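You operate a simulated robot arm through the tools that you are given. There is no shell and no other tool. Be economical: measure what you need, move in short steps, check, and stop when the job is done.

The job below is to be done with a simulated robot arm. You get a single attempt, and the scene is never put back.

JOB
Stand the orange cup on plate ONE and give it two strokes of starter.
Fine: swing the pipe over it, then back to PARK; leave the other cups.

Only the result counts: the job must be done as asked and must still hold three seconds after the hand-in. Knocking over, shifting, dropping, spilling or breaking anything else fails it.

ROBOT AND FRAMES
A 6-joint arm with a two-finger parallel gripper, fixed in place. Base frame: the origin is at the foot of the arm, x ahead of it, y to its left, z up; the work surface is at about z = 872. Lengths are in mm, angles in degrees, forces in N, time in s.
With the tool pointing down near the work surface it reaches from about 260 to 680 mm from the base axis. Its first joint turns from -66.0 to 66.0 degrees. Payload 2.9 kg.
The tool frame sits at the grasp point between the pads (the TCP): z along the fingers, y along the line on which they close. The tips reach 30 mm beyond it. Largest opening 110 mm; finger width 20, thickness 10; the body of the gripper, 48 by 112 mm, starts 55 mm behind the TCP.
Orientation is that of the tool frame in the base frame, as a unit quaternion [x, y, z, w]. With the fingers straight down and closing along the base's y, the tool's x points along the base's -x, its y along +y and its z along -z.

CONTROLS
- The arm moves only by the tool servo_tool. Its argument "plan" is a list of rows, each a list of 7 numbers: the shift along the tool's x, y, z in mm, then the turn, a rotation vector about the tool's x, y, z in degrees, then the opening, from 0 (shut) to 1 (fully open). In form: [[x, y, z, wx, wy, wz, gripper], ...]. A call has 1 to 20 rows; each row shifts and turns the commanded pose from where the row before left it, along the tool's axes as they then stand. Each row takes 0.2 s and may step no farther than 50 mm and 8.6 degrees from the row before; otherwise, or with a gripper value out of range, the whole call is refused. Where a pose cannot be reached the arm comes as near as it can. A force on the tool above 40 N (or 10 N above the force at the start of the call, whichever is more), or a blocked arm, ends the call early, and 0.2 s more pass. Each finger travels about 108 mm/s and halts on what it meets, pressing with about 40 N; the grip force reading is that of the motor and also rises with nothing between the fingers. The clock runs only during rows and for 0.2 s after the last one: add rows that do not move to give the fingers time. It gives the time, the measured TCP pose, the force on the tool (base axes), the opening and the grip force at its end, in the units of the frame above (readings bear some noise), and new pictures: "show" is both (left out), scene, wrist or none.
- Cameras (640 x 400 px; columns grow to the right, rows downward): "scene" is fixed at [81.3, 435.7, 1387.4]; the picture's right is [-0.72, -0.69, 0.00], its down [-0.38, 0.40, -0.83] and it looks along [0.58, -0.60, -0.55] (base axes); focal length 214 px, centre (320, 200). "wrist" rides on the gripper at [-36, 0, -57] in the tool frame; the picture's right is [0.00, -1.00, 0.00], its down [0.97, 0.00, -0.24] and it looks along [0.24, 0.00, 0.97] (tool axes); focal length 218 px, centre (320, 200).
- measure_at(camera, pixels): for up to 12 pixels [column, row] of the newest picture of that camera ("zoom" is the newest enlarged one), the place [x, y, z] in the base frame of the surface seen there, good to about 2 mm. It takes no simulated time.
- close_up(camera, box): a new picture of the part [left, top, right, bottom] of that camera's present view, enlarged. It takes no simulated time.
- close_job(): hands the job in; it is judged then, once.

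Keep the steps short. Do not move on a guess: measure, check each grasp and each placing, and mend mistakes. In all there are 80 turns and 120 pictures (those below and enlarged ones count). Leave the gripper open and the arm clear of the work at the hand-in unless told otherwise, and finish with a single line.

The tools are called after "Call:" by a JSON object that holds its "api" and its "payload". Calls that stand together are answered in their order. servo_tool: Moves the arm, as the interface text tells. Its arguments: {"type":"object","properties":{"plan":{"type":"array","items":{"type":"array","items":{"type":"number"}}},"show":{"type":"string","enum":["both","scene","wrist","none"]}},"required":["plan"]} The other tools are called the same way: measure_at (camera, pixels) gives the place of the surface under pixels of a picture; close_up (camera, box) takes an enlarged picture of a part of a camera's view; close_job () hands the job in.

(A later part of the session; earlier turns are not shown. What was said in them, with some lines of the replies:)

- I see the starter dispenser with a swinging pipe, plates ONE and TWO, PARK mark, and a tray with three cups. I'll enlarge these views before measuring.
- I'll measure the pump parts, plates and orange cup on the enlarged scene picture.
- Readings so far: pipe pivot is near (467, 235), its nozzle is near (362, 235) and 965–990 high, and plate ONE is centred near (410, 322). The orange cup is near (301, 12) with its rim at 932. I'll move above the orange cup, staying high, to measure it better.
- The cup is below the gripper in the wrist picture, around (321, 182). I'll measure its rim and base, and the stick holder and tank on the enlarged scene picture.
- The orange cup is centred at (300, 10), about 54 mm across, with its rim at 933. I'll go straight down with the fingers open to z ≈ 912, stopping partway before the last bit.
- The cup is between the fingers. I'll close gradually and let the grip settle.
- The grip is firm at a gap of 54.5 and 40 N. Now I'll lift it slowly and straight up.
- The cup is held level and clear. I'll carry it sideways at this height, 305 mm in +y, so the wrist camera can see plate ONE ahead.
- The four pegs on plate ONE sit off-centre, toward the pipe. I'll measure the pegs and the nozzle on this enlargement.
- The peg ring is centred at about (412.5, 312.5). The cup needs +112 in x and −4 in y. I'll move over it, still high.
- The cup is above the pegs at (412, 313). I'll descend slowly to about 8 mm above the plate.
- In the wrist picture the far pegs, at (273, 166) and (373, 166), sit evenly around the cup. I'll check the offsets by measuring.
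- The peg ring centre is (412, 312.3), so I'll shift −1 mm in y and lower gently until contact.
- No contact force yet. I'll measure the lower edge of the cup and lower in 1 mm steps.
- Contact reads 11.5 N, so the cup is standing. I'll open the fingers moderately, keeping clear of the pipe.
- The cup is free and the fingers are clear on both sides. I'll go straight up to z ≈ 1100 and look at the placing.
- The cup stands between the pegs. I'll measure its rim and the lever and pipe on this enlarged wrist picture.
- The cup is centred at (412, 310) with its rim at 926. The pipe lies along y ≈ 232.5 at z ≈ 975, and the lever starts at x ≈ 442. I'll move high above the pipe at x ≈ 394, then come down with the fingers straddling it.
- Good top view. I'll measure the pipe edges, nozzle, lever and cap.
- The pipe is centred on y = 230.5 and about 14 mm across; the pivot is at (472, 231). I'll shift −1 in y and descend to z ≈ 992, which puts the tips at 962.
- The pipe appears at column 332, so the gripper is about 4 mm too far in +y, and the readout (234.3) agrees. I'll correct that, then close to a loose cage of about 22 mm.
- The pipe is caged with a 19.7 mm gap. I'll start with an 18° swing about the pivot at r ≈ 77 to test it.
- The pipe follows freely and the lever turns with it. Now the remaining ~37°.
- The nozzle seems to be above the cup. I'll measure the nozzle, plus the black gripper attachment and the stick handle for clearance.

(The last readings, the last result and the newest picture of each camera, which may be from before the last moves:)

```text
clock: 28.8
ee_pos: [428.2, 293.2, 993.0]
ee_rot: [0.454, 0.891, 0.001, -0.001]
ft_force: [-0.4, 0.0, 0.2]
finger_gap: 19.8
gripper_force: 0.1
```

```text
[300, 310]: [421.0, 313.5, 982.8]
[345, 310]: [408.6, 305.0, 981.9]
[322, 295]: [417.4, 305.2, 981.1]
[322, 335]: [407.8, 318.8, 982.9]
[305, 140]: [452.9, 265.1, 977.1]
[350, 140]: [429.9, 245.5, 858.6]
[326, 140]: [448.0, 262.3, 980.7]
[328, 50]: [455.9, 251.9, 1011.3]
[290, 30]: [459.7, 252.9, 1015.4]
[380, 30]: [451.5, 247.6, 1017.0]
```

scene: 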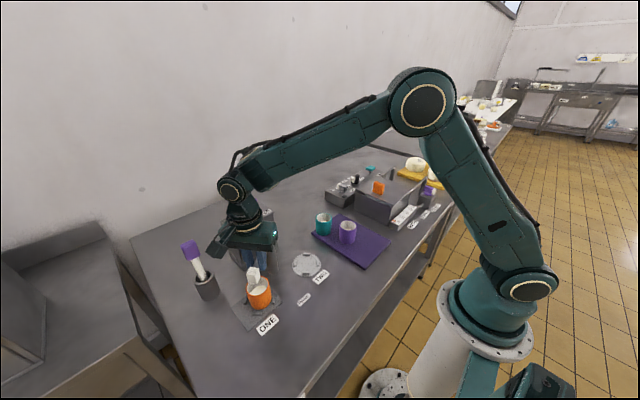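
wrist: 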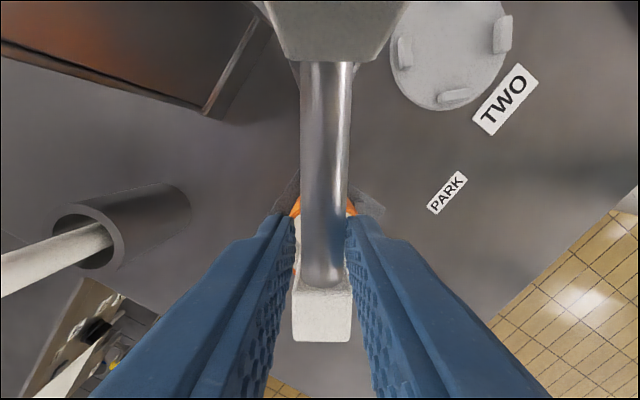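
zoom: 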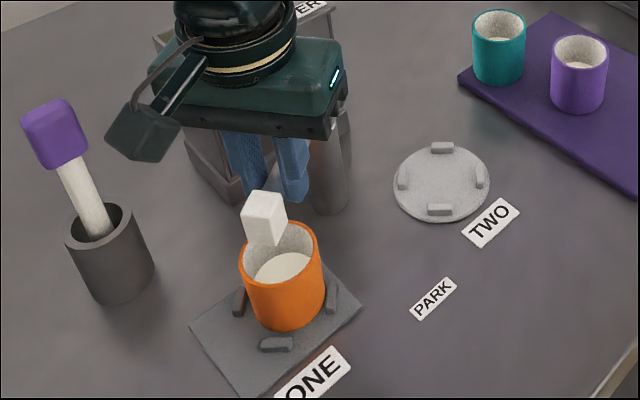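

The nozzle sits at (412.5, 312), over the cup centre at (412, 310). I'll open the fingers evenly, rise clear, then look again.

Call:
{"api": "servo_tool", "payload": {"plan": [[0, 0, 0, 0, 0, 0, 0.3], [0, 0, 0, 0, 0, 0, 0.45], [0, 0, 0, 0, 0, 0, 0.45], [0, 0, -15, 0, 0, 0, 0.45], [0, 0, -30, 0, 0, 0, 0.45], [0, 0, -35, 0, 0, 0, 0.45], [0, 0, -30, 0, 0, 0, 0.45], [0, 0, 0, 0, 0, 0, 0.45]]}}

Call:
{"api": "close_up", "payload": {"camera": "wrist", "box": [220, 40, 440, 260]}}

```text
clock: 30.6
ee_pos: [425.4, 291.4, 1102.1]
ee_rot: [0.453, 0.891, 0.0, 0.0]
ft_force: [0.2, 0.4, -0.8]
finger_gap: 49.8
gripper_force: 0.0
```

scene: 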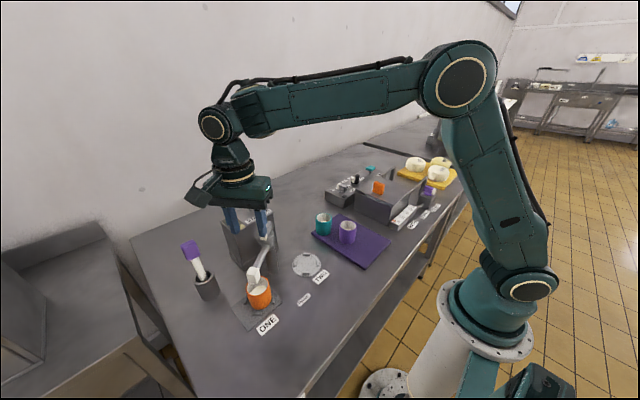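
wrist: 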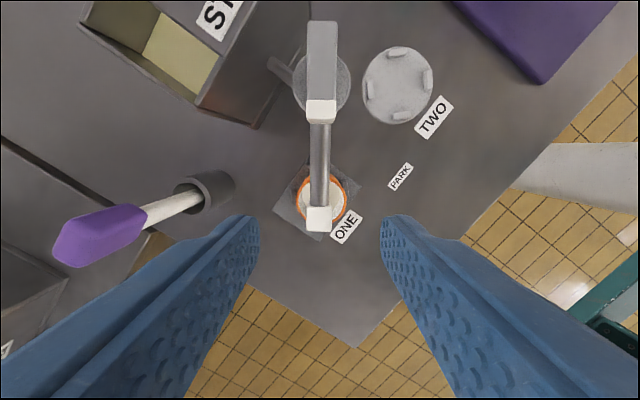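

```text
1.82 times, centred on (330, 150) of wrist
```

zoom: 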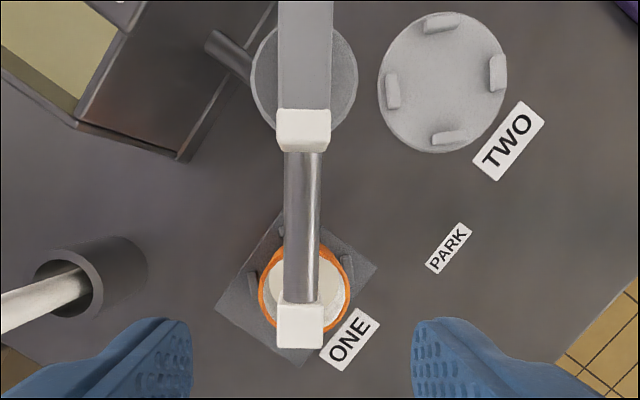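

The pipe stayed in place. I'll measure the lever tip and nozzle again.

Call:
{"api": "measure_at", "payload": {"camera": "zoom", "pixels": [[302, 118], [302, 138], [284, 118], [326, 118], [305, 20], [305, 60], [300, 325], [282, 320], [320, 320], [300, 343], [302, 308], [262, 60]]}}

```text
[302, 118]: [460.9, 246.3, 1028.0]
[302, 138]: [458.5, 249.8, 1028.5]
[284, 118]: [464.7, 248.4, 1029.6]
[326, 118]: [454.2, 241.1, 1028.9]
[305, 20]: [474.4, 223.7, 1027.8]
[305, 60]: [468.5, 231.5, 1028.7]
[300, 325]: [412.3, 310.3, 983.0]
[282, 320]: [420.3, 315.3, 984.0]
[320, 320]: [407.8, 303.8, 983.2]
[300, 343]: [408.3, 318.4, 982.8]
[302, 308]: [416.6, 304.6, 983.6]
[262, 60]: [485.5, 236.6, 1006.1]
```

The white lever tip is at (458, 249), top 1029. I'll move inward 52 mm along tool x, shut the fingers, and descend until the tips are about 10 mm above it.

Call:
{"api": "servo_tool", "payload": {"plan": [[-17, 0, 0, 0, 0, 0, 0.2], [-18, 0, 0, 0, 0, 0, 0], [-17, 0, 0, 0, 0, 0, 0], [0, 0, 15, 0, 0, 0, 0], [0, 0, 15, 0, 0, 0, 0], [0, 0, 0, 0, 0, 0, 0], [0, 0, 0, 0, 0, 0, 0]]}}

Call:
{"api": "close_up", "payload": {"camera": "scene", "box": [200, 190, 330, 320]}}

```text
clock: 32.2
ee_pos: [457.2, 250.6, 1073.1]
ee_rot: [0.453, 0.891, 0.0, 0.0]
ft_force: [-0.1, 0.1, 0.9]
finger_gap: 0.1
gripper_force: 37.1
```

scene: 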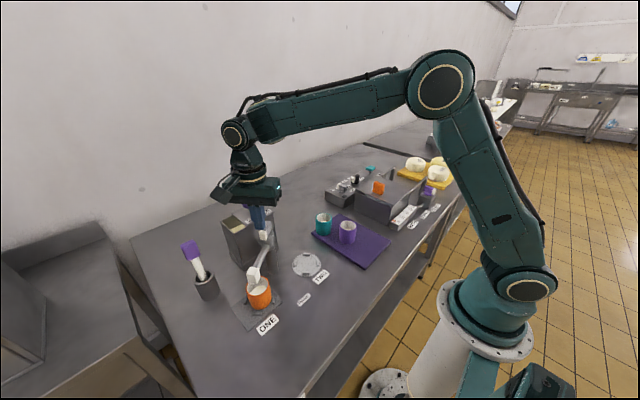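
wrist: 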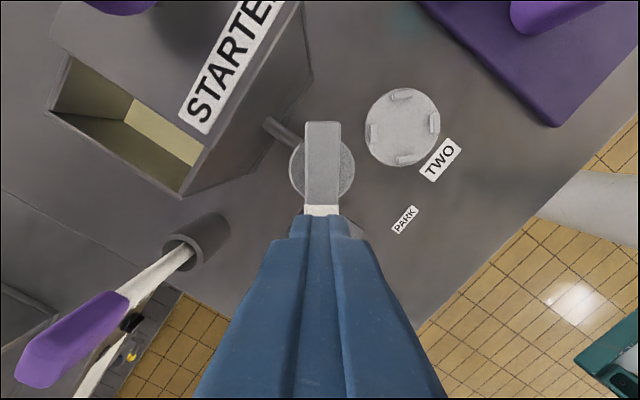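

```text
3.08 times, centred on (265, 255) of scene
```

zoom: 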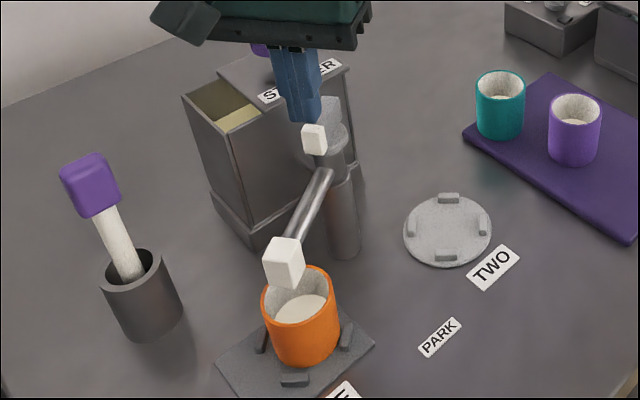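

The tips are about 14 mm above the white lever end and aligned with it. I'll go down to contact and start pressing in small steps.

Call:
{"api": "servo_tool", "payload": {"plan": [[0, 0, 6, 0, 0, 0, 0], [0, 0, 5, 0, 0, 0, 0], [0, 0, 3, 0, 0, 0, 0], [0, 0, 2, 0, 0, 0, 0], [0, 0, 2, 0, 0, 0, 0], [0, 0, 2, 0, 0, 0, 0], [0, 0, 0, 0, 0, 0, 0]], "show": "scene"}}

Call:
{"api": "close_up", "payload": {"camera": "scene", "box": [215, 190, 315, 290]}}

```text
clock: 33.5
ee_pos: [457.5, 249.5, 1059.3]
ee_rot: [0.454, 0.891, 0.002, 0.002]
ft_force: [-4.8, -1.5, 6.0]
finger_gap: 0.3
gripper_force: 37.6
stopped in row 6: the force on the tool passed its limit (the readings are from after the stop); the commanded pose is now the measured one
```

scene: 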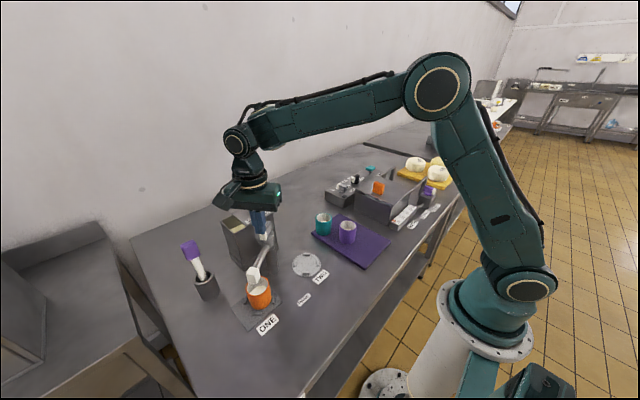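

```text
4.00 times, centred on (265, 240) of scene
```

zoom: 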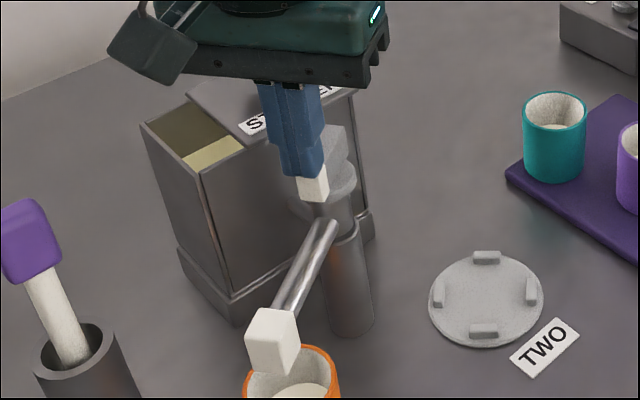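

The tool met more than 40 N right at the lever's top (tip ≈ 1029), so the white end doesn't yield downward there. I'll back off and look at the lever closely instead of forcing it.

Call:
{"api": "servo_tool", "payload": {"plan": [[0, 0, -10, 0, 0, 0, 0], [0, 0, -20, 0, 0, 0, 0], [20, 0, -20, 0, 0, 0, 0.2], [30, 0, 0, 0, 0, 0, 0.3], [30, 0, 0, 0, 0, 0, 0.3], [0, 0, 0, 0, 0, 0, 0.3]]}}

Call:
{"api": "close_up", "payload": {"camera": "scene", "box": [240, 215, 300, 265]}}

Call:
{"api": "close_up", "payload": {"camera": "wrist", "box": [260, 0, 400, 140]}}

```text
clock: 34.9
ee_pos: [409.8, 314.6, 1108.8]
ee_rot: [0.454, 0.891, 0.002, 0.002]
ft_force: [0.3, 0.2, -0.1]
finger_gap: 32.8
gripper_force: 0.0
```

scene: 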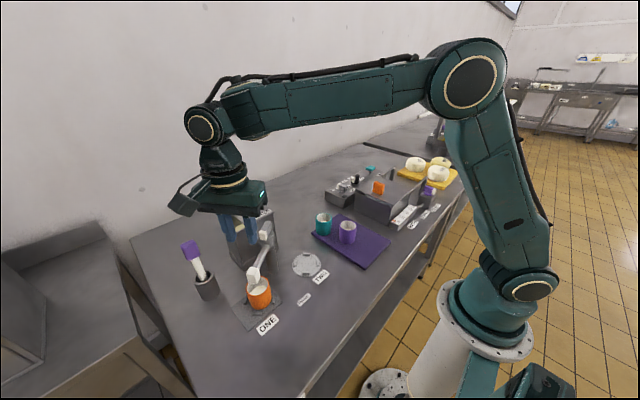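
wrist: 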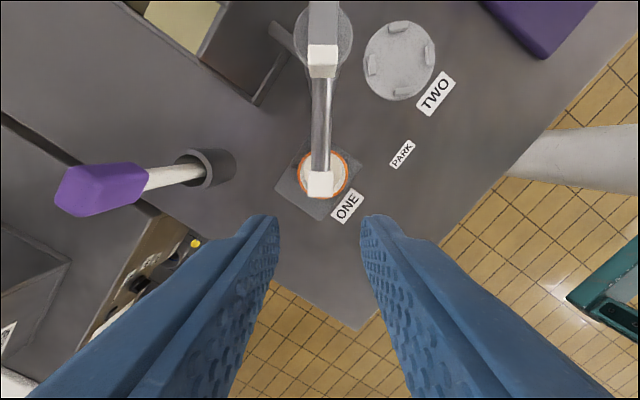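

```text
8.00 times, centred on (270, 240) of scene
```

zoom: 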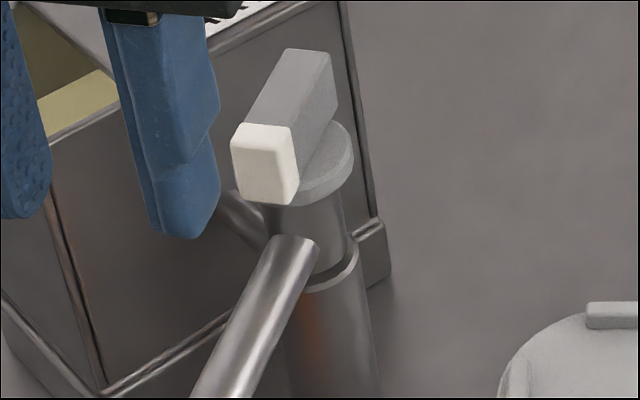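

```text
2.86 times, centred on (330, 70) of wrist
```

zoom: 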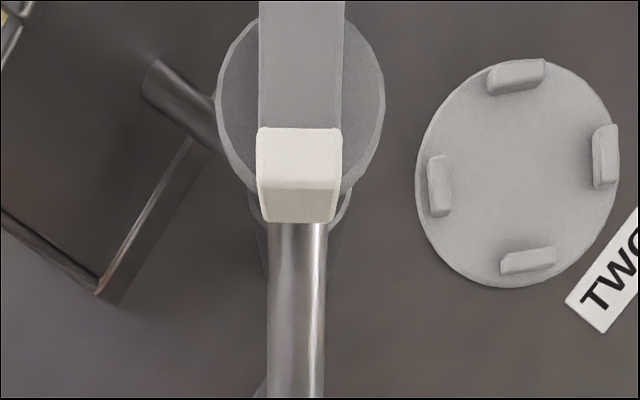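

The bar on the post is a T-handle that turns with the pipe, with its white end as pointer. The tank also has a purple knob on a rod that may be the pump plunger. I'll look at it closely.

Call:
{"api": "close_up", "payload": {"camera": "scene", "box": [215, 185, 295, 245]}}

Call:
{"api": "servo_tool", "payload": {"plan": [[30, 0, -30, 0, 0, 0, 0.3], [30, 0, -30, 0, 0, 0, 0.3], [20, 0, -30, 0, 0, 0, 0.3], [0, 0, 0, 0, 0, 0, 0.3]]}}

Call:
{"api": "close_up", "payload": {"camera": "scene", "box": [215, 185, 295, 245]}}

```text
6.67 times, centred on (255, 215) of scene
```

zoom: 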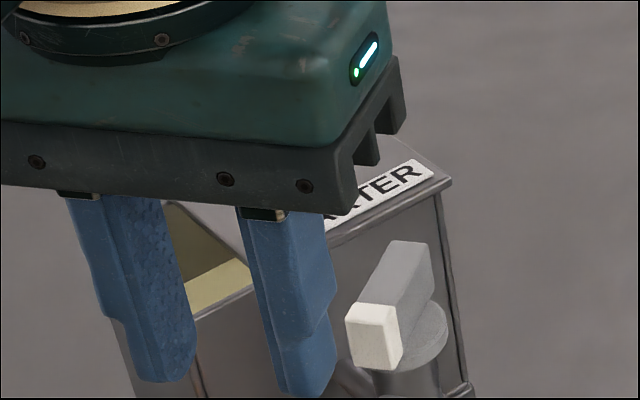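

```text
clock: 35.9
ee_pos: [364.6, 379.2, 1198.9]
ee_rot: [0.454, 0.891, 0.002, 0.001]
ft_force: [-0.3, 0.4, 0.1]
finger_gap: 33.1
gripper_force: 0.1
```

scene: 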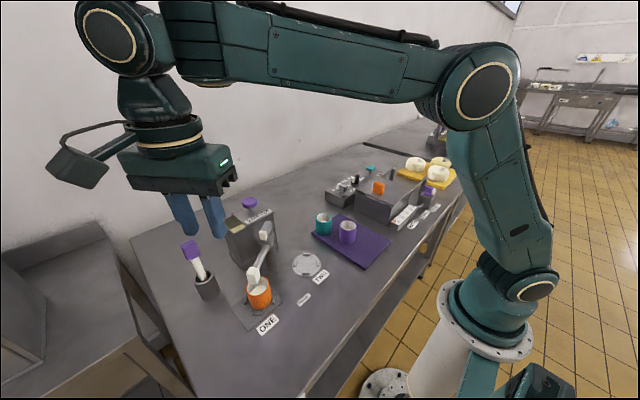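
wrist: 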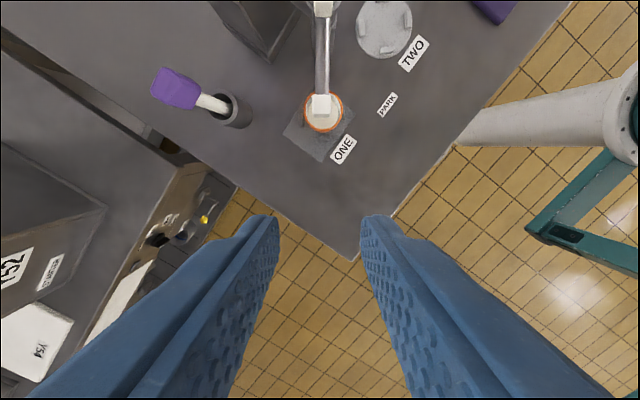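

```text
6.67 times, centred on (255, 215) of scene
```

zoom: 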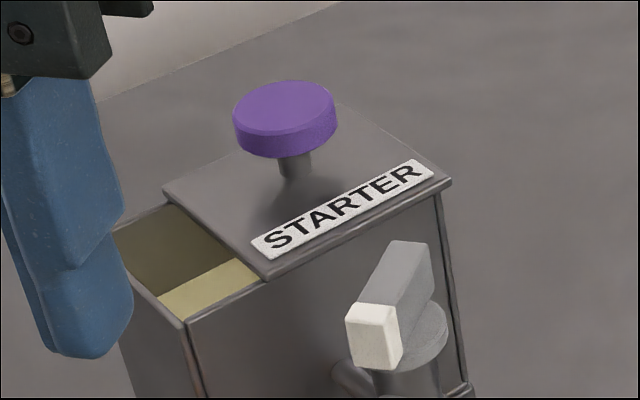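

The purple mushroom knob on a rod above the tank lid looks like the plunger, and the tank feeds the post through a side tube. I'll measure it.

Call:
{"api": "measure_at", "payload": {"camera": "zoom", "pixels": [[240, 112], [332, 100], [285, 87], [280, 130], [284, 108], [284, 150], [295, 170], [170, 192], [445, 180], [340, 108], [265, 272], [300, 190]]}}

Call:
{"api": "measure_at", "payload": {"camera": "scene", "pixels": [[265, 235], [254, 272], [249, 203]]}}

```text
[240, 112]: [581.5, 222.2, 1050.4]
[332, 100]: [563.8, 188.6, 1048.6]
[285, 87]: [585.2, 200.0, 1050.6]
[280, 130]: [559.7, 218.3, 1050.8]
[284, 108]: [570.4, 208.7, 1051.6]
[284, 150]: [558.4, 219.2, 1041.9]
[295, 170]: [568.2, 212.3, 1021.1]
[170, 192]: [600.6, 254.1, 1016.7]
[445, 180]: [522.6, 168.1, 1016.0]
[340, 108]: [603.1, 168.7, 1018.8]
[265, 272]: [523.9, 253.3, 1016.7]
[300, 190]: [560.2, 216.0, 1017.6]
```

```text
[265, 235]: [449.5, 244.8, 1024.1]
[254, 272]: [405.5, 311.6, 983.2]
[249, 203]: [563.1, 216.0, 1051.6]
```

The knob is centred near (571, 206) with its top at 1051, about 35 mm above the lid, and it's within reach. I'll move over it high with the fingers shut.

Call:
{"api": "servo_tool", "payload": {"plan": [[-20, 5, 0, 0, 0, 0, 0.1], [-35, 9, 0, 0, 0, 0, 0], [-40, 10, 0, 0, 0, 0, 0], [-40, 10, 0, 0, 0, 0, 0], [-40, 10, 0, 0, 0, 0, 0], [-40, 10, 0, 0, 0, 0, 0], [-30, 7, 0, 0, 0, 0, 0], [-16.5, 4.1, 0, 0, 0, 0, 0], [0, 0, 20, 0, 0, 0, 0], [0, 0, 30, 0, 0, 0, 0], [0, 0, 20, 0, 0, 0, 0], [0, 0, 0, 0, 0, 0, 0]]}}

Call:
{"api": "close_up", "payload": {"camera": "scene", "box": [200, 170, 330, 320]}}

```text
clock: 38.5
ee_pos: [557.2, 208.7, 1125.2]
ee_rot: [0.454, 0.891, 0.003, 0.002]
ft_force: [-0.9, -0.1, 0.2]
finger_gap: 0.0
gripper_force: 37.4
out of reach, approached as far as the arm can: row 7, 8, 9
```

scene: 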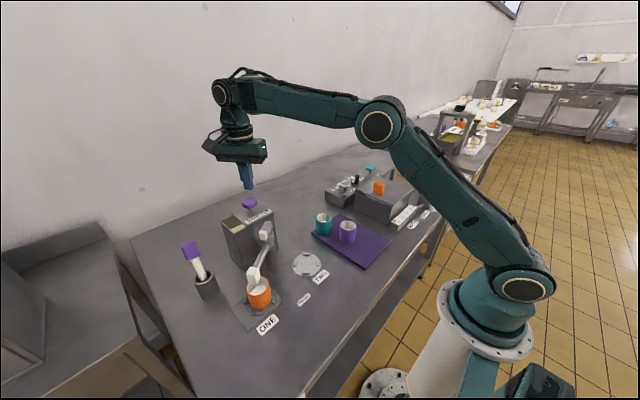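
wrist: 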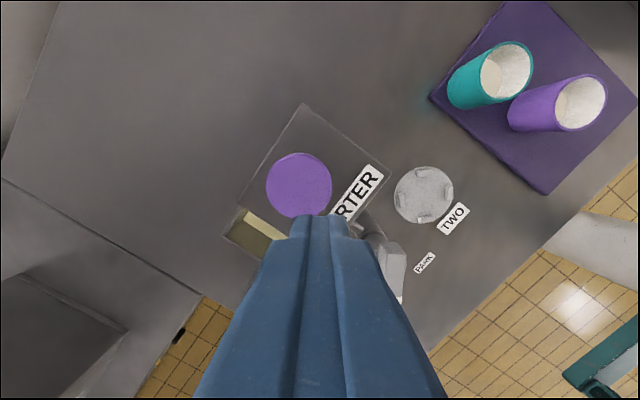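

```text
2.67 times, centred on (265, 245) of scene
```

zoom: 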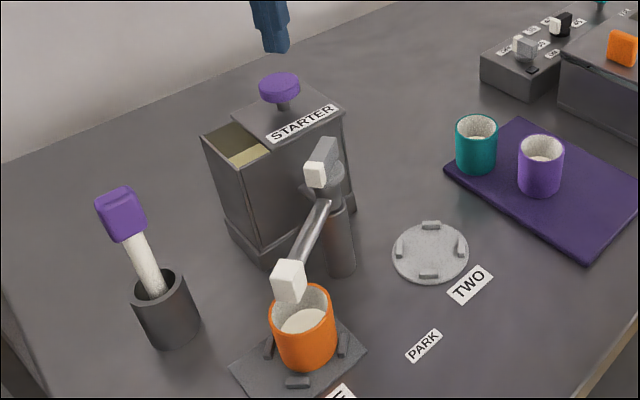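

The arm was at its reach limit up high and stopped short. From here I'll measure the knob precisely with the wrist camera.

Call:
{"api": "measure_at", "payload": {"camera": "wrist", "pixels": [[268, 186], [330, 184], [300, 155], [299, 186], [299, 215]]}}

```text
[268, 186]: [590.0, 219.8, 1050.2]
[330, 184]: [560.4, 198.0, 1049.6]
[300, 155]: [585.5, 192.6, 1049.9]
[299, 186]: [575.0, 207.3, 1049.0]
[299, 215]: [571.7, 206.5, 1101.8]
```

The knob centre is about (575, 208.5), so I need roughly +18 in x. I'll go down a bit and shift, then check.

Call:
{"api": "servo_tool", "payload": {"plan": [[0, 0, 10, 0, 0, 0, 0], [-5.5, 7, 5, 0, 0, 0, 0], [-5.5, 7, 5, 0, 0, 0, 0], [0, 0, 0, 0, 0, 0, 0]]}}

Call:
{"api": "close_up", "payload": {"camera": "scene", "box": [215, 165, 295, 245]}}

```text
clock: 39.5
ee_pos: [574.6, 207.4, 1105.3]
ee_rot: [0.455, 0.891, 0.003, 0.001]
ft_force: [-0.3, 0.2, 0.5]
finger_gap: 0.1
gripper_force: 37.2
```

scene: 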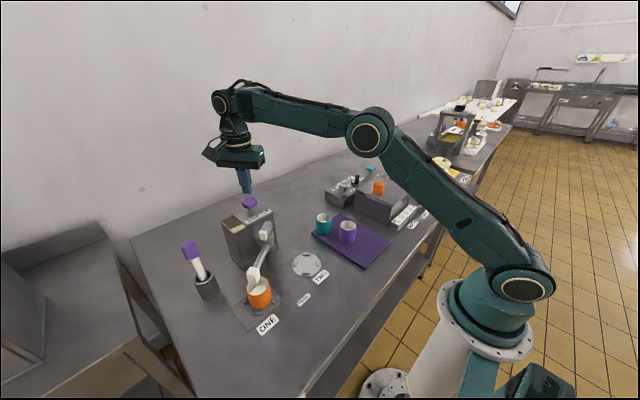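
wrist: 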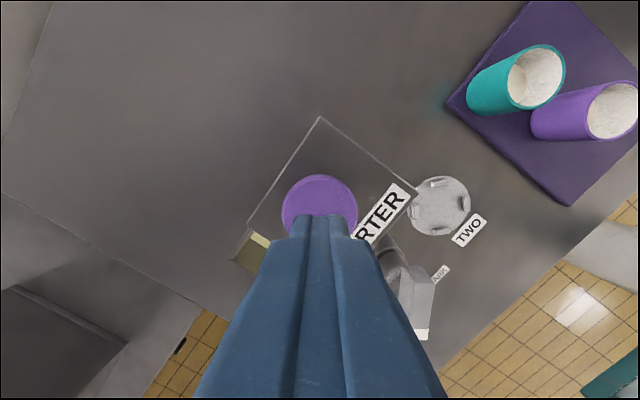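

```text
5.00 times, centred on (255, 205) of scene
```

zoom: 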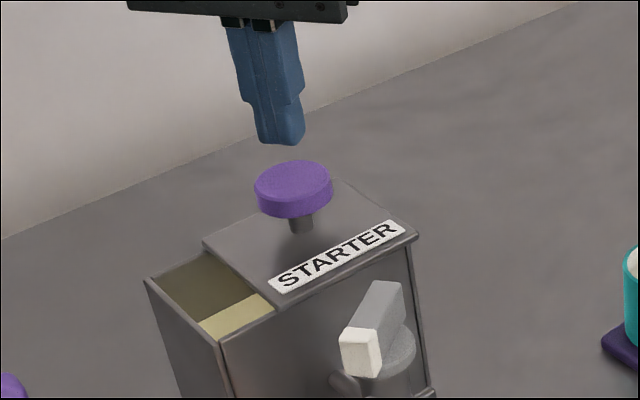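

Centred over the knob (column 320), with the tips about 24 mm above it. I'll approach and press softly by a few millimetres to see whether it yields.

Call:
{"api": "servo_tool", "payload": {"plan": [[0, 0, 10, 0, 0, 0, 0], [0, 0, 8, 0, 0, 0, 0], [0, 0, 4, 0, 0, 0, 0], [0, 0, 2, 0, 0, 0, 0], [0, 0, 2, 0, 0, 0, 0], [0, 0, 2, 0, 0, 0, 0], [0, 0, 0, 0, 0, 0, 0]]}}

Call:
{"api": "close_up", "payload": {"camera": "scene", "box": [215, 165, 295, 245]}}

```text
clock: 41.1
ee_pos: [575.0, 208.0, 1076.0]
ee_rot: [0.454, 0.891, 0.003, 0.002]
ft_force: [-0.4, 0.3, 1.9]
finger_gap: 0.0
gripper_force: 37.5
```

scene: 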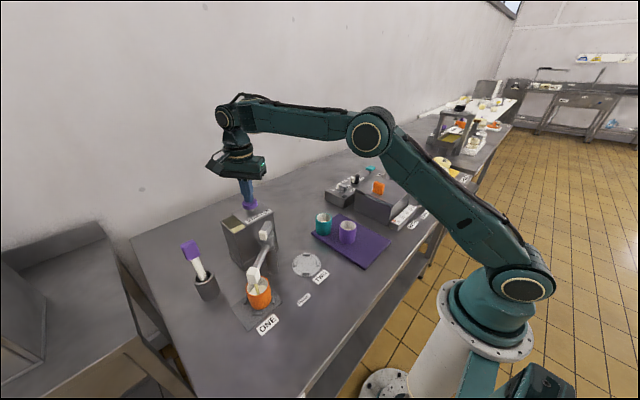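
wrist: 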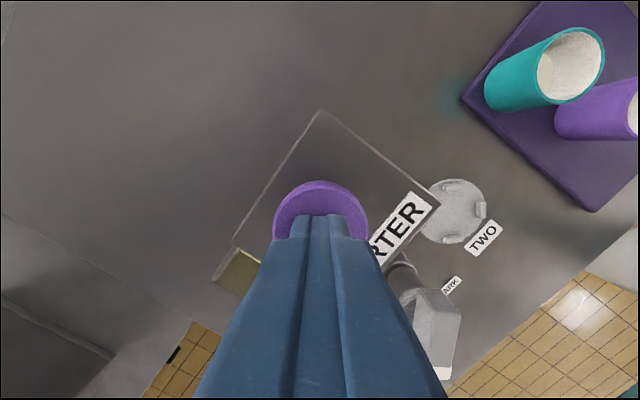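

```text
5.00 times, centred on (255, 205) of scene
```

zoom: 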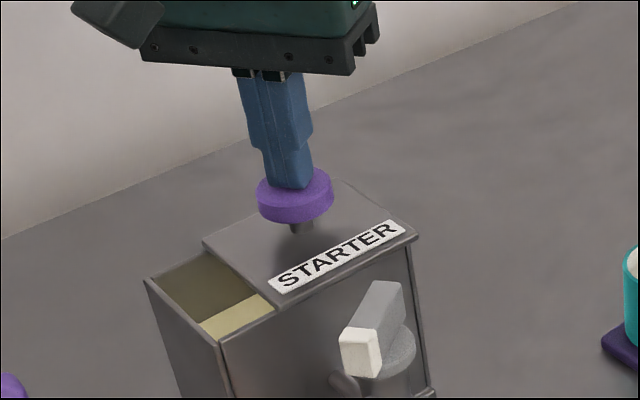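

It yields with about 2 N, so this is the plunger. I'll push on down to its end stop.

Call:
{"api": "servo_tool", "payload": {"plan": [[0, 0, 3, 0, 0, 0, 0], [0, 0, 3, 0, 0, 0, 0], [0, 0, 3, 0, 0, 0, 0], [0, 0, 3, 0, 0, 0, 0], [0, 0, 0, 0, 0, 0, 0]], "show": "scene"}}

Call:
{"api": "close_up", "payload": {"camera": "scene", "box": [215, 185, 295, 305]}}

```text
clock: 42.3
ee_pos: [575.2, 208.3, 1064.2]
ee_rot: [0.454, 0.891, 0.003, 0.001]
ft_force: [-1.0, -1.4, 3.3]
finger_gap: 0.0
gripper_force: 37.8
```

scene: 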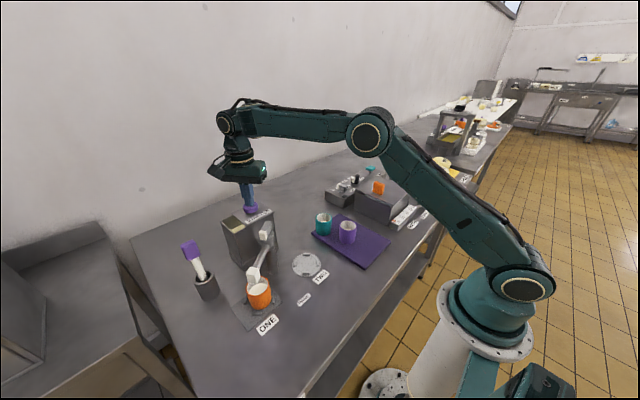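

```text
3.33 times, centred on (255, 245) of scene
```

zoom: 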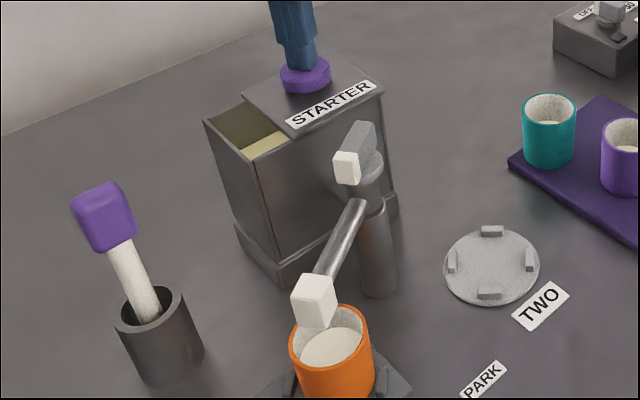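

16 mm down at 3 N. I'll go on in 2 mm steps to the stop.

Call:
{"api": "servo_tool", "payload": {"plan": [[0, 0, 2, 0, 0, 0, 0], [0, 0, 2, 0, 0, 0, 0], [0, 0, 2, 0, 0, 0, 0], [0, 0, 2, 0, 0, 0, 0], [0, 0, 2, 0, 0, 0, 0], [0, 0, 0, 0, 0, 0, 0]], "show": "scene"}}

Call:
{"api": "close_up", "payload": {"camera": "scene", "box": [215, 185, 295, 305]}}

```text
clock: 43.5
ee_pos: [575.2, 207.8, 1062.1]
ee_rot: [0.454, 0.891, 0.006, 0.006]
ft_force: [-6.3, -2.6, 15.6]
finger_gap: 0.0
gripper_force: 37.4
stopped in row 6: the force on the tool passed its limit (the readings are from after the stop); the commanded pose is now the measured one
```

scene: 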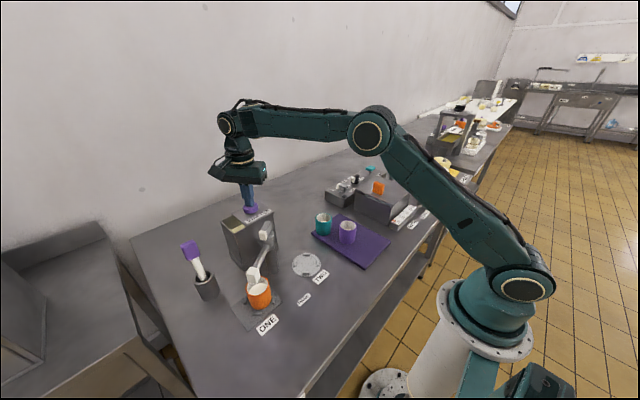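

```text
3.33 times, centred on (255, 245) of scene
```

zoom: 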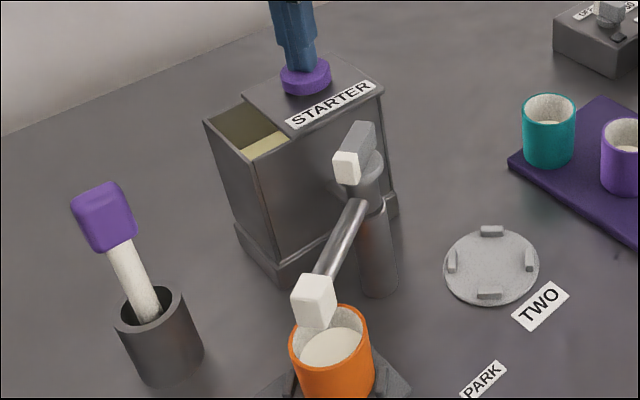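

It reached the end stop, about 18 mm down. Now I'll lift fully off and see whether the plunger springs back.

Call:
{"api": "servo_tool", "payload": {"plan": [[0, 0, -5, 0, 0, 0, 0], [0, 0, -10, 0, 0, 0, 0], [0, 0, -15, 0, 0, 0, 0], [0, 0, -10, 0, 0, 0, 0], [0, 0, 0, 0, 0, 0, 0]], "show": "scene"}}

Call:
{"api": "close_up", "payload": {"camera": "scene", "box": [215, 165, 305, 310]}}

```text
clock: 44.7
ee_pos: [573.9, 207.2, 1099.3]
ee_rot: [0.455, 0.891, 0.006, 0.005]
ft_force: [0.7, 0.0, 0.2]
finger_gap: 0.0
gripper_force: 37.5
```

scene: 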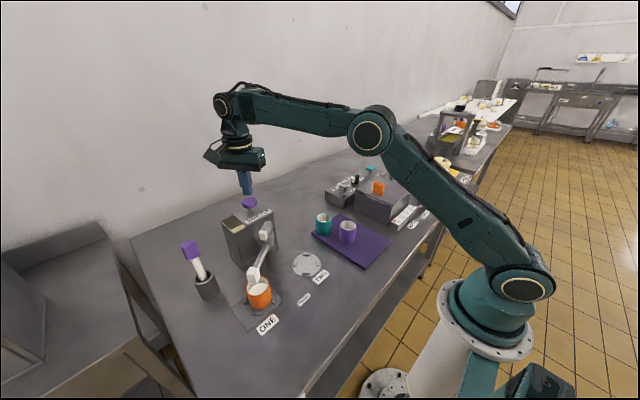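

```text
2.76 times, centred on (260, 238) of scene
```

zoom: 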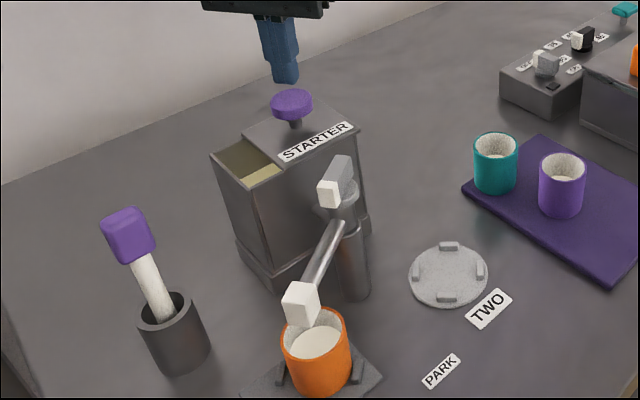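

The plunger sprang back after one stroke. I'll measure the cup level and knob top to confirm.

Call:
{"api": "measure_at", "payload": {"camera": "zoom", "pixels": [[310, 345], [325, 340], [290, 100], [300, 300], [315, 350]]}}

```text
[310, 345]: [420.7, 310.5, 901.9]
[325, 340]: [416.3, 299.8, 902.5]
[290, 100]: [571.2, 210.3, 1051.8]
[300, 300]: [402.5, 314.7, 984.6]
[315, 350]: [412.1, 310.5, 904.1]
```

The level rose from about 891 to about 903, so the stroke worked. Now the second stroke, down to the same stop and then up.

Call:
{"api": "servo_tool", "payload": {"plan": [[0, 0, 10, 0, 0, 0, 0], [0, 0, 6, 0, 0, 0, 0], [0, 0, 3, 0, 0, 0, 0], [0, 0, 3, 0, 0, 0, 0], [0, 0, 3, 0, 0, 0, 0], [0, 0, 3, 0, 0, 0, 0], [0, 0, 3, 0, 0, 0, 0], [0, 0, 3, 0, 0, 0, 0], [0, 0, 2, 0, 0, 0, 0], [0, 0, 2, 0, 0, 0, 0], [0, 0, 2, 0, 0, 0, 0], [0, 0, 2, 0, 0, 0, 0], [0, 0, 0, 0, 0, 0, 0]], "show": "scene"}}

```text
clock: 47.5
ee_pos: [575.7, 207.7, 1061.1]
ee_rot: [0.455, 0.89, 0.009, 0.007]
ft_force: [-4.1, -5.3, 31.1]
finger_gap: 0.2
gripper_force: 37.7
```

scene: 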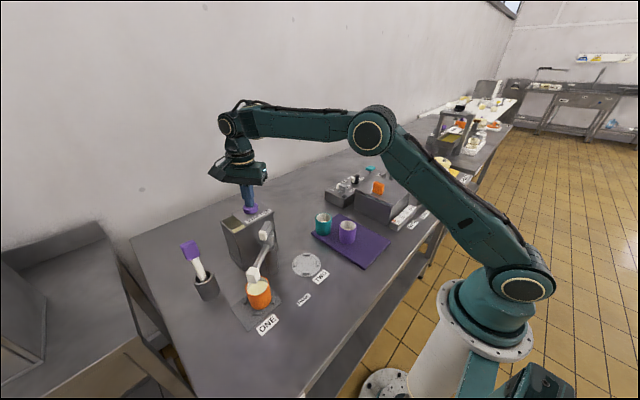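

At the stop again with 31 N. I'll rise fully and check the level.

Call:
{"api": "servo_tool", "payload": {"plan": [[0, 0, -5, 0, 0, 0, 0], [0, 0, -10, 0, 0, 0, 0], [0, 0, -20, 0, 0, 0, 0], [0, 0, -20, 0, 0, 0, 0], [0, 0, -5, 0, 0, 0, 0], [0, 0, 0, 0, 0, 0, 0]], "show": "scene"}}

Call:
{"api": "close_up", "payload": {"camera": "scene", "box": [215, 165, 305, 310]}}

Call:
{"api": "measure_at", "payload": {"camera": "zoom", "pixels": [[310, 345], [325, 340], [290, 100], [300, 300], [315, 350]]}}

```text
clock: 48.9
ee_pos: [573.6, 209.6, 1117.5]
ee_rot: [0.454, 0.891, 0.006, 0.005]
ft_force: [0.7, -0.8, -0.2]
finger_gap: 0.1
gripper_force: 37.6
```

scene: 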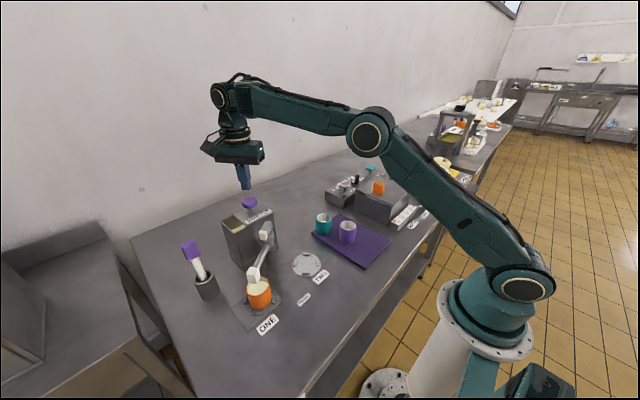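

```text
2.76 times, centred on (260, 238) of scene
```

zoom: 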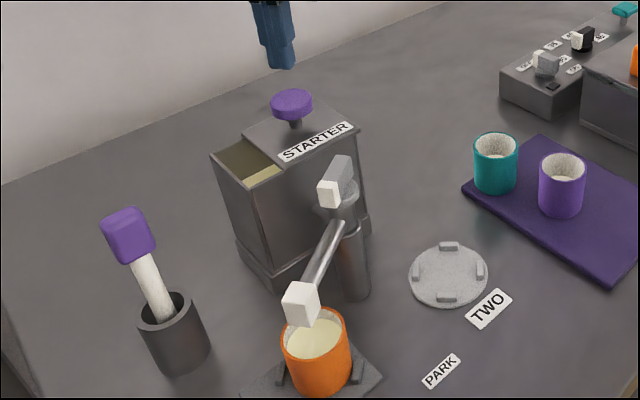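

```text
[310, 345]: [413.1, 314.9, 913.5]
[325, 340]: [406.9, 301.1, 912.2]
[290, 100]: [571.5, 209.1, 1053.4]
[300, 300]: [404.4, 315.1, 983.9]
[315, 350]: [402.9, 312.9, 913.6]
```

The level is now about 913, so two equal strokes are in, and the plunger is back up. Next I'll return above the pipe near (427, 292), level out the slight tilt, and open the fingers.

Call:
{"api": "servo_tool", "payload": {"plan": [[15, -7, 0, 0.87, 0.2, 0, 0], [35, -16, 0, 0, 0, 0, 0], [40, -18, 0, 0, 0, 0, 0.2], [35, -16, 0, 0, 0, 0, 0.4], [20, -9, 0, 0, 0, 0, 0.45], [8, -4, 0, 0, 0, 0, 0.45], [0, 0, 0, 0, 0, 0, 0.45], [0, 0, 0, 0, 0, 0, 0.45]]}}

```text
clock: 50.7
ee_pos: [427.4, 291.0, 1115.9]
ee_rot: [0.454, 0.891, -0.001, 0.0]
ft_force: [0.2, 0.5, 0.3]
finger_gap: 49.5
gripper_force: 0.1
```

scene: 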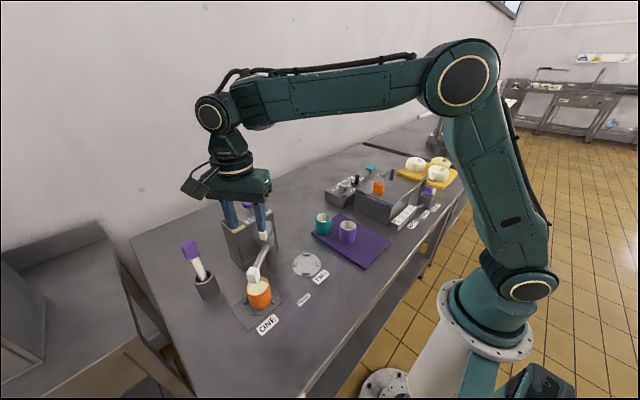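
wrist: 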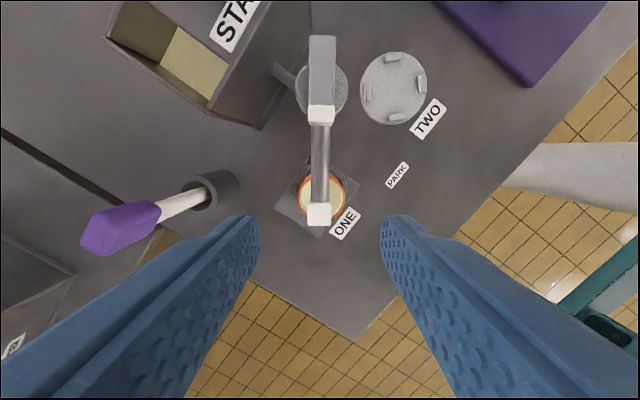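

The pipe is centred at column 320. I'll descend to z ≈ 993 straddling it, checking before I close.

Call:
{"api": "servo_tool", "payload": {"plan": [[0, 0, 30, 0, 0, 0, 0.45], [0, 0, 30, 0, 0, 0, 0.45], [0, 0, 30, 0, 0, 0, 0.45], [0, 0, 20, 0, 0, 0, 0.45], [0, 0, 12, 0, 0, 0, 0.45], [0, 0, 0, 0, 0, 0, 0.45], [0, 0, 0, 0, 0, 0, 0.45]]}}

```text
clock: 52.3
ee_pos: [427.8, 291.3, 997.1]
ee_rot: [0.454, 0.891, 0.0, 0.0]
ft_force: [0.1, -0.1, 0.2]
finger_gap: 49.6
gripper_force: 0.1
```

scene: 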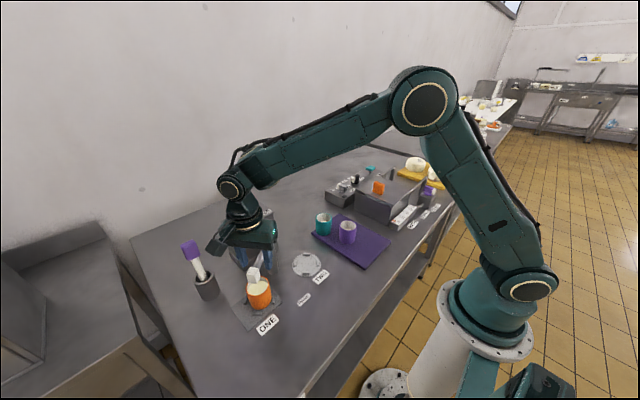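
wrist: 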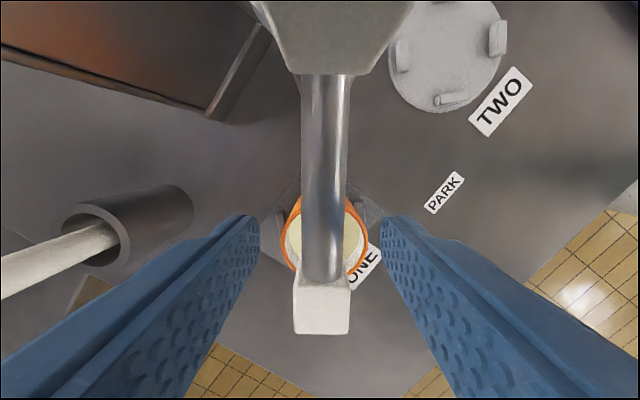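

Lined up at column 325. I'll lower 3 mm, close to the loose cage, and check.

Call:
{"api": "servo_tool", "payload": {"plan": [[0, 0, 3, 0, 0, 0, 0.45], [0, 0, 0, 0, 0, 0, 0.35], [0, 0, 0, 0, 0, 0, 0.25], [0, 0, 0, 0, 0, 0, 0.18], [0, 0, 0, 0, 0, 0, 0.18], [0, 0, 0, 0, 0, 0, 0.18]], "show": "wrist"}}

```text
clock: 53.7
ee_pos: [427.4, 291.6, 993.0]
ee_rot: [0.454, 0.891, 0.0, 0.0]
ft_force: [-0.9, -0.5, -0.8]
finger_gap: 19.8
gripper_force: 0.0
```

wrist: 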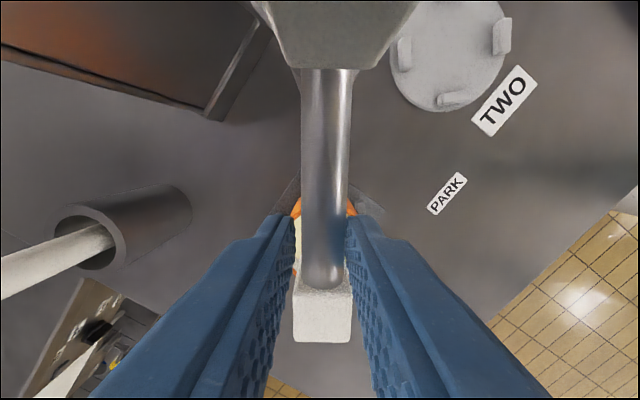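

The pipe is caged again. Swinging back 54° toward PARK.

Call:
{"api": "servo_tool", "payload": {"plan": [[-0.41, -7.84, 0, 0, 0, -6, 0.18], [-0.41, -7.84, 0, 0, 0, -6, 0.18], [-0.41, -7.84, 0, 0, 0, -6, 0.18], [-0.41, -7.84, 0, 0, 0, -6, 0.18], [-0.41, -7.84, 0, 0, 0, -6, 0.18], [-0.41, -7.84, 0, 0, 0, -6, 0.18], [-0.41, -7.84, 0, 0, 0, -6, 0.18], [-0.41, -7.84, 0, 0, 0, -6, 0.18], [-0.41, -7.84, 0, 0, 0, -6, 0.18], [0, 0, 0, 0, 0, 0, 0.18]]}}

Call:
{"api": "measure_at", "payload": {"camera": "wrist", "pixels": [[300, 310], [345, 310], [322, 330], [322, 100], [322, 180]]}}

```text
clock: 55.9
ee_pos: [397.2, 230.4, 992.1]
ee_rot: [0.0, 1.0, 0.001, 0.001]
ft_force: [0.5, 0.0, 0.1]
finger_gap: 19.9
gripper_force: 0.0
```

scene: 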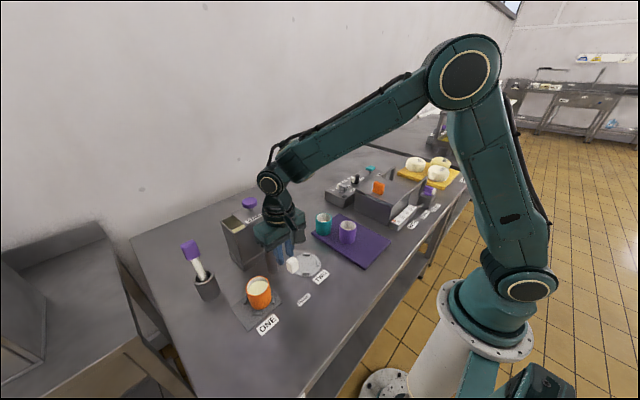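
wrist: 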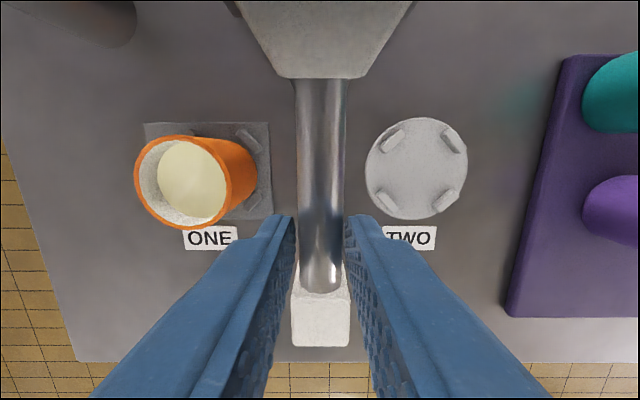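

```text
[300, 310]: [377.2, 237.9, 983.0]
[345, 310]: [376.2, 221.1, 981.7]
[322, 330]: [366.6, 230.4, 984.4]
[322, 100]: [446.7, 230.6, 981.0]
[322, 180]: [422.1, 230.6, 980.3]
```

The nozzle and pipe are back on y ≈ 230.5, the original PARK line. I'll open the fingers and rise clear.

Call:
{"api": "servo_tool", "payload": {"plan": [[0, 0, 0, 0, 0, 0, 0.3], [0, 0, 0, 0, 0, 0, 0.5], [0, 0, 0, 0, 0, 0, 0.5], [0, 0, -15, 0, 0, 0, 0.5], [0, 0, -35, 0, 0, 0, 0.5], [0, 0, -45, 0, 0, 0, 0.7], [0, 0, -45, 0, 0, 0, 1], [15, -20, -40, 0, 0, 0, 1], [15, -20, -40, 0, 0, 0, 1], [0, 0, 0, 0, 0, 0, 1]]}}

Call:
{"api": "close_up", "payload": {"camera": "scene", "box": [190, 180, 400, 340]}}

Call:
{"api": "measure_at", "payload": {"camera": "zoom", "pixels": [[210, 315], [315, 252], [198, 335], [212, 365]]}}

```text
clock: 58.1
ee_pos: [366.0, 192.5, 1211.1]
ee_rot: [0.001, 1.0, 0.0, 0.0]
ft_force: [-0.2, 0.7, 0.9]
finger_gap: 110.2
gripper_force: 0.0
```

scene: 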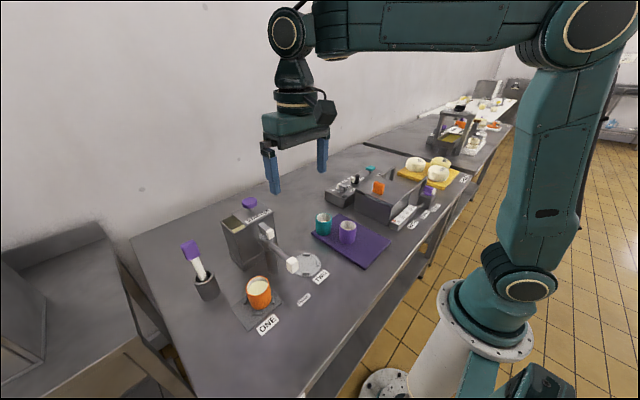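
wrist: 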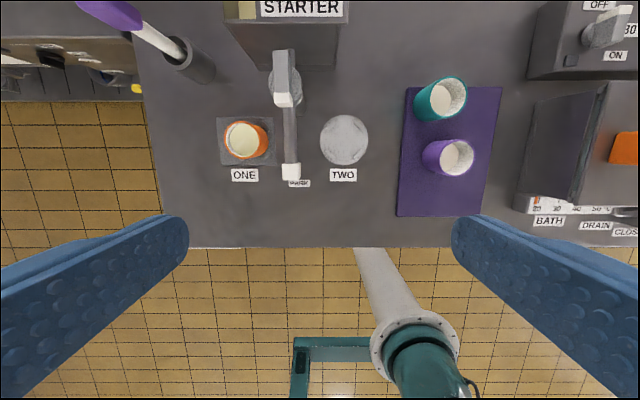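

```text
2.50 times, centred on (295, 260) of scene
```

zoom: 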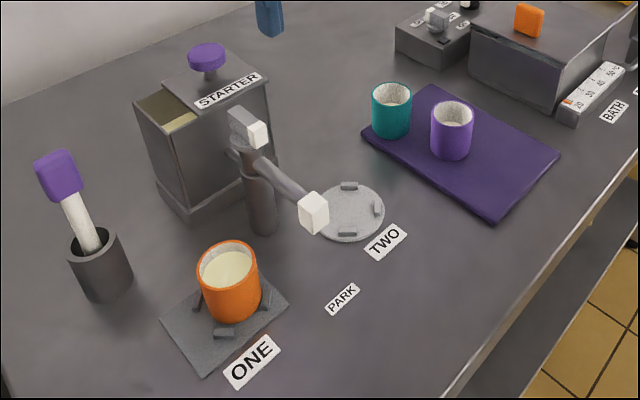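

```text
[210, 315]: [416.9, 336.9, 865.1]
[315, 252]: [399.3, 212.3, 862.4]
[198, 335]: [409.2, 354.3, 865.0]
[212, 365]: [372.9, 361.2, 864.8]
```

The cup stands on plate ONE between its pegs, holding two strokes. The pipe is back at PARK, the other cups haven't moved, and the gripper is open and clear. Handing in.

Call:
{"api": "close_job", "payload": {}}

```text
The job is handed in.
```

The orange cup is on plate ONE with two strokes of starter in it, the pipe is back at PARK, and the other cups were not touched; one early press on the post's handle by mistake moved nothing.
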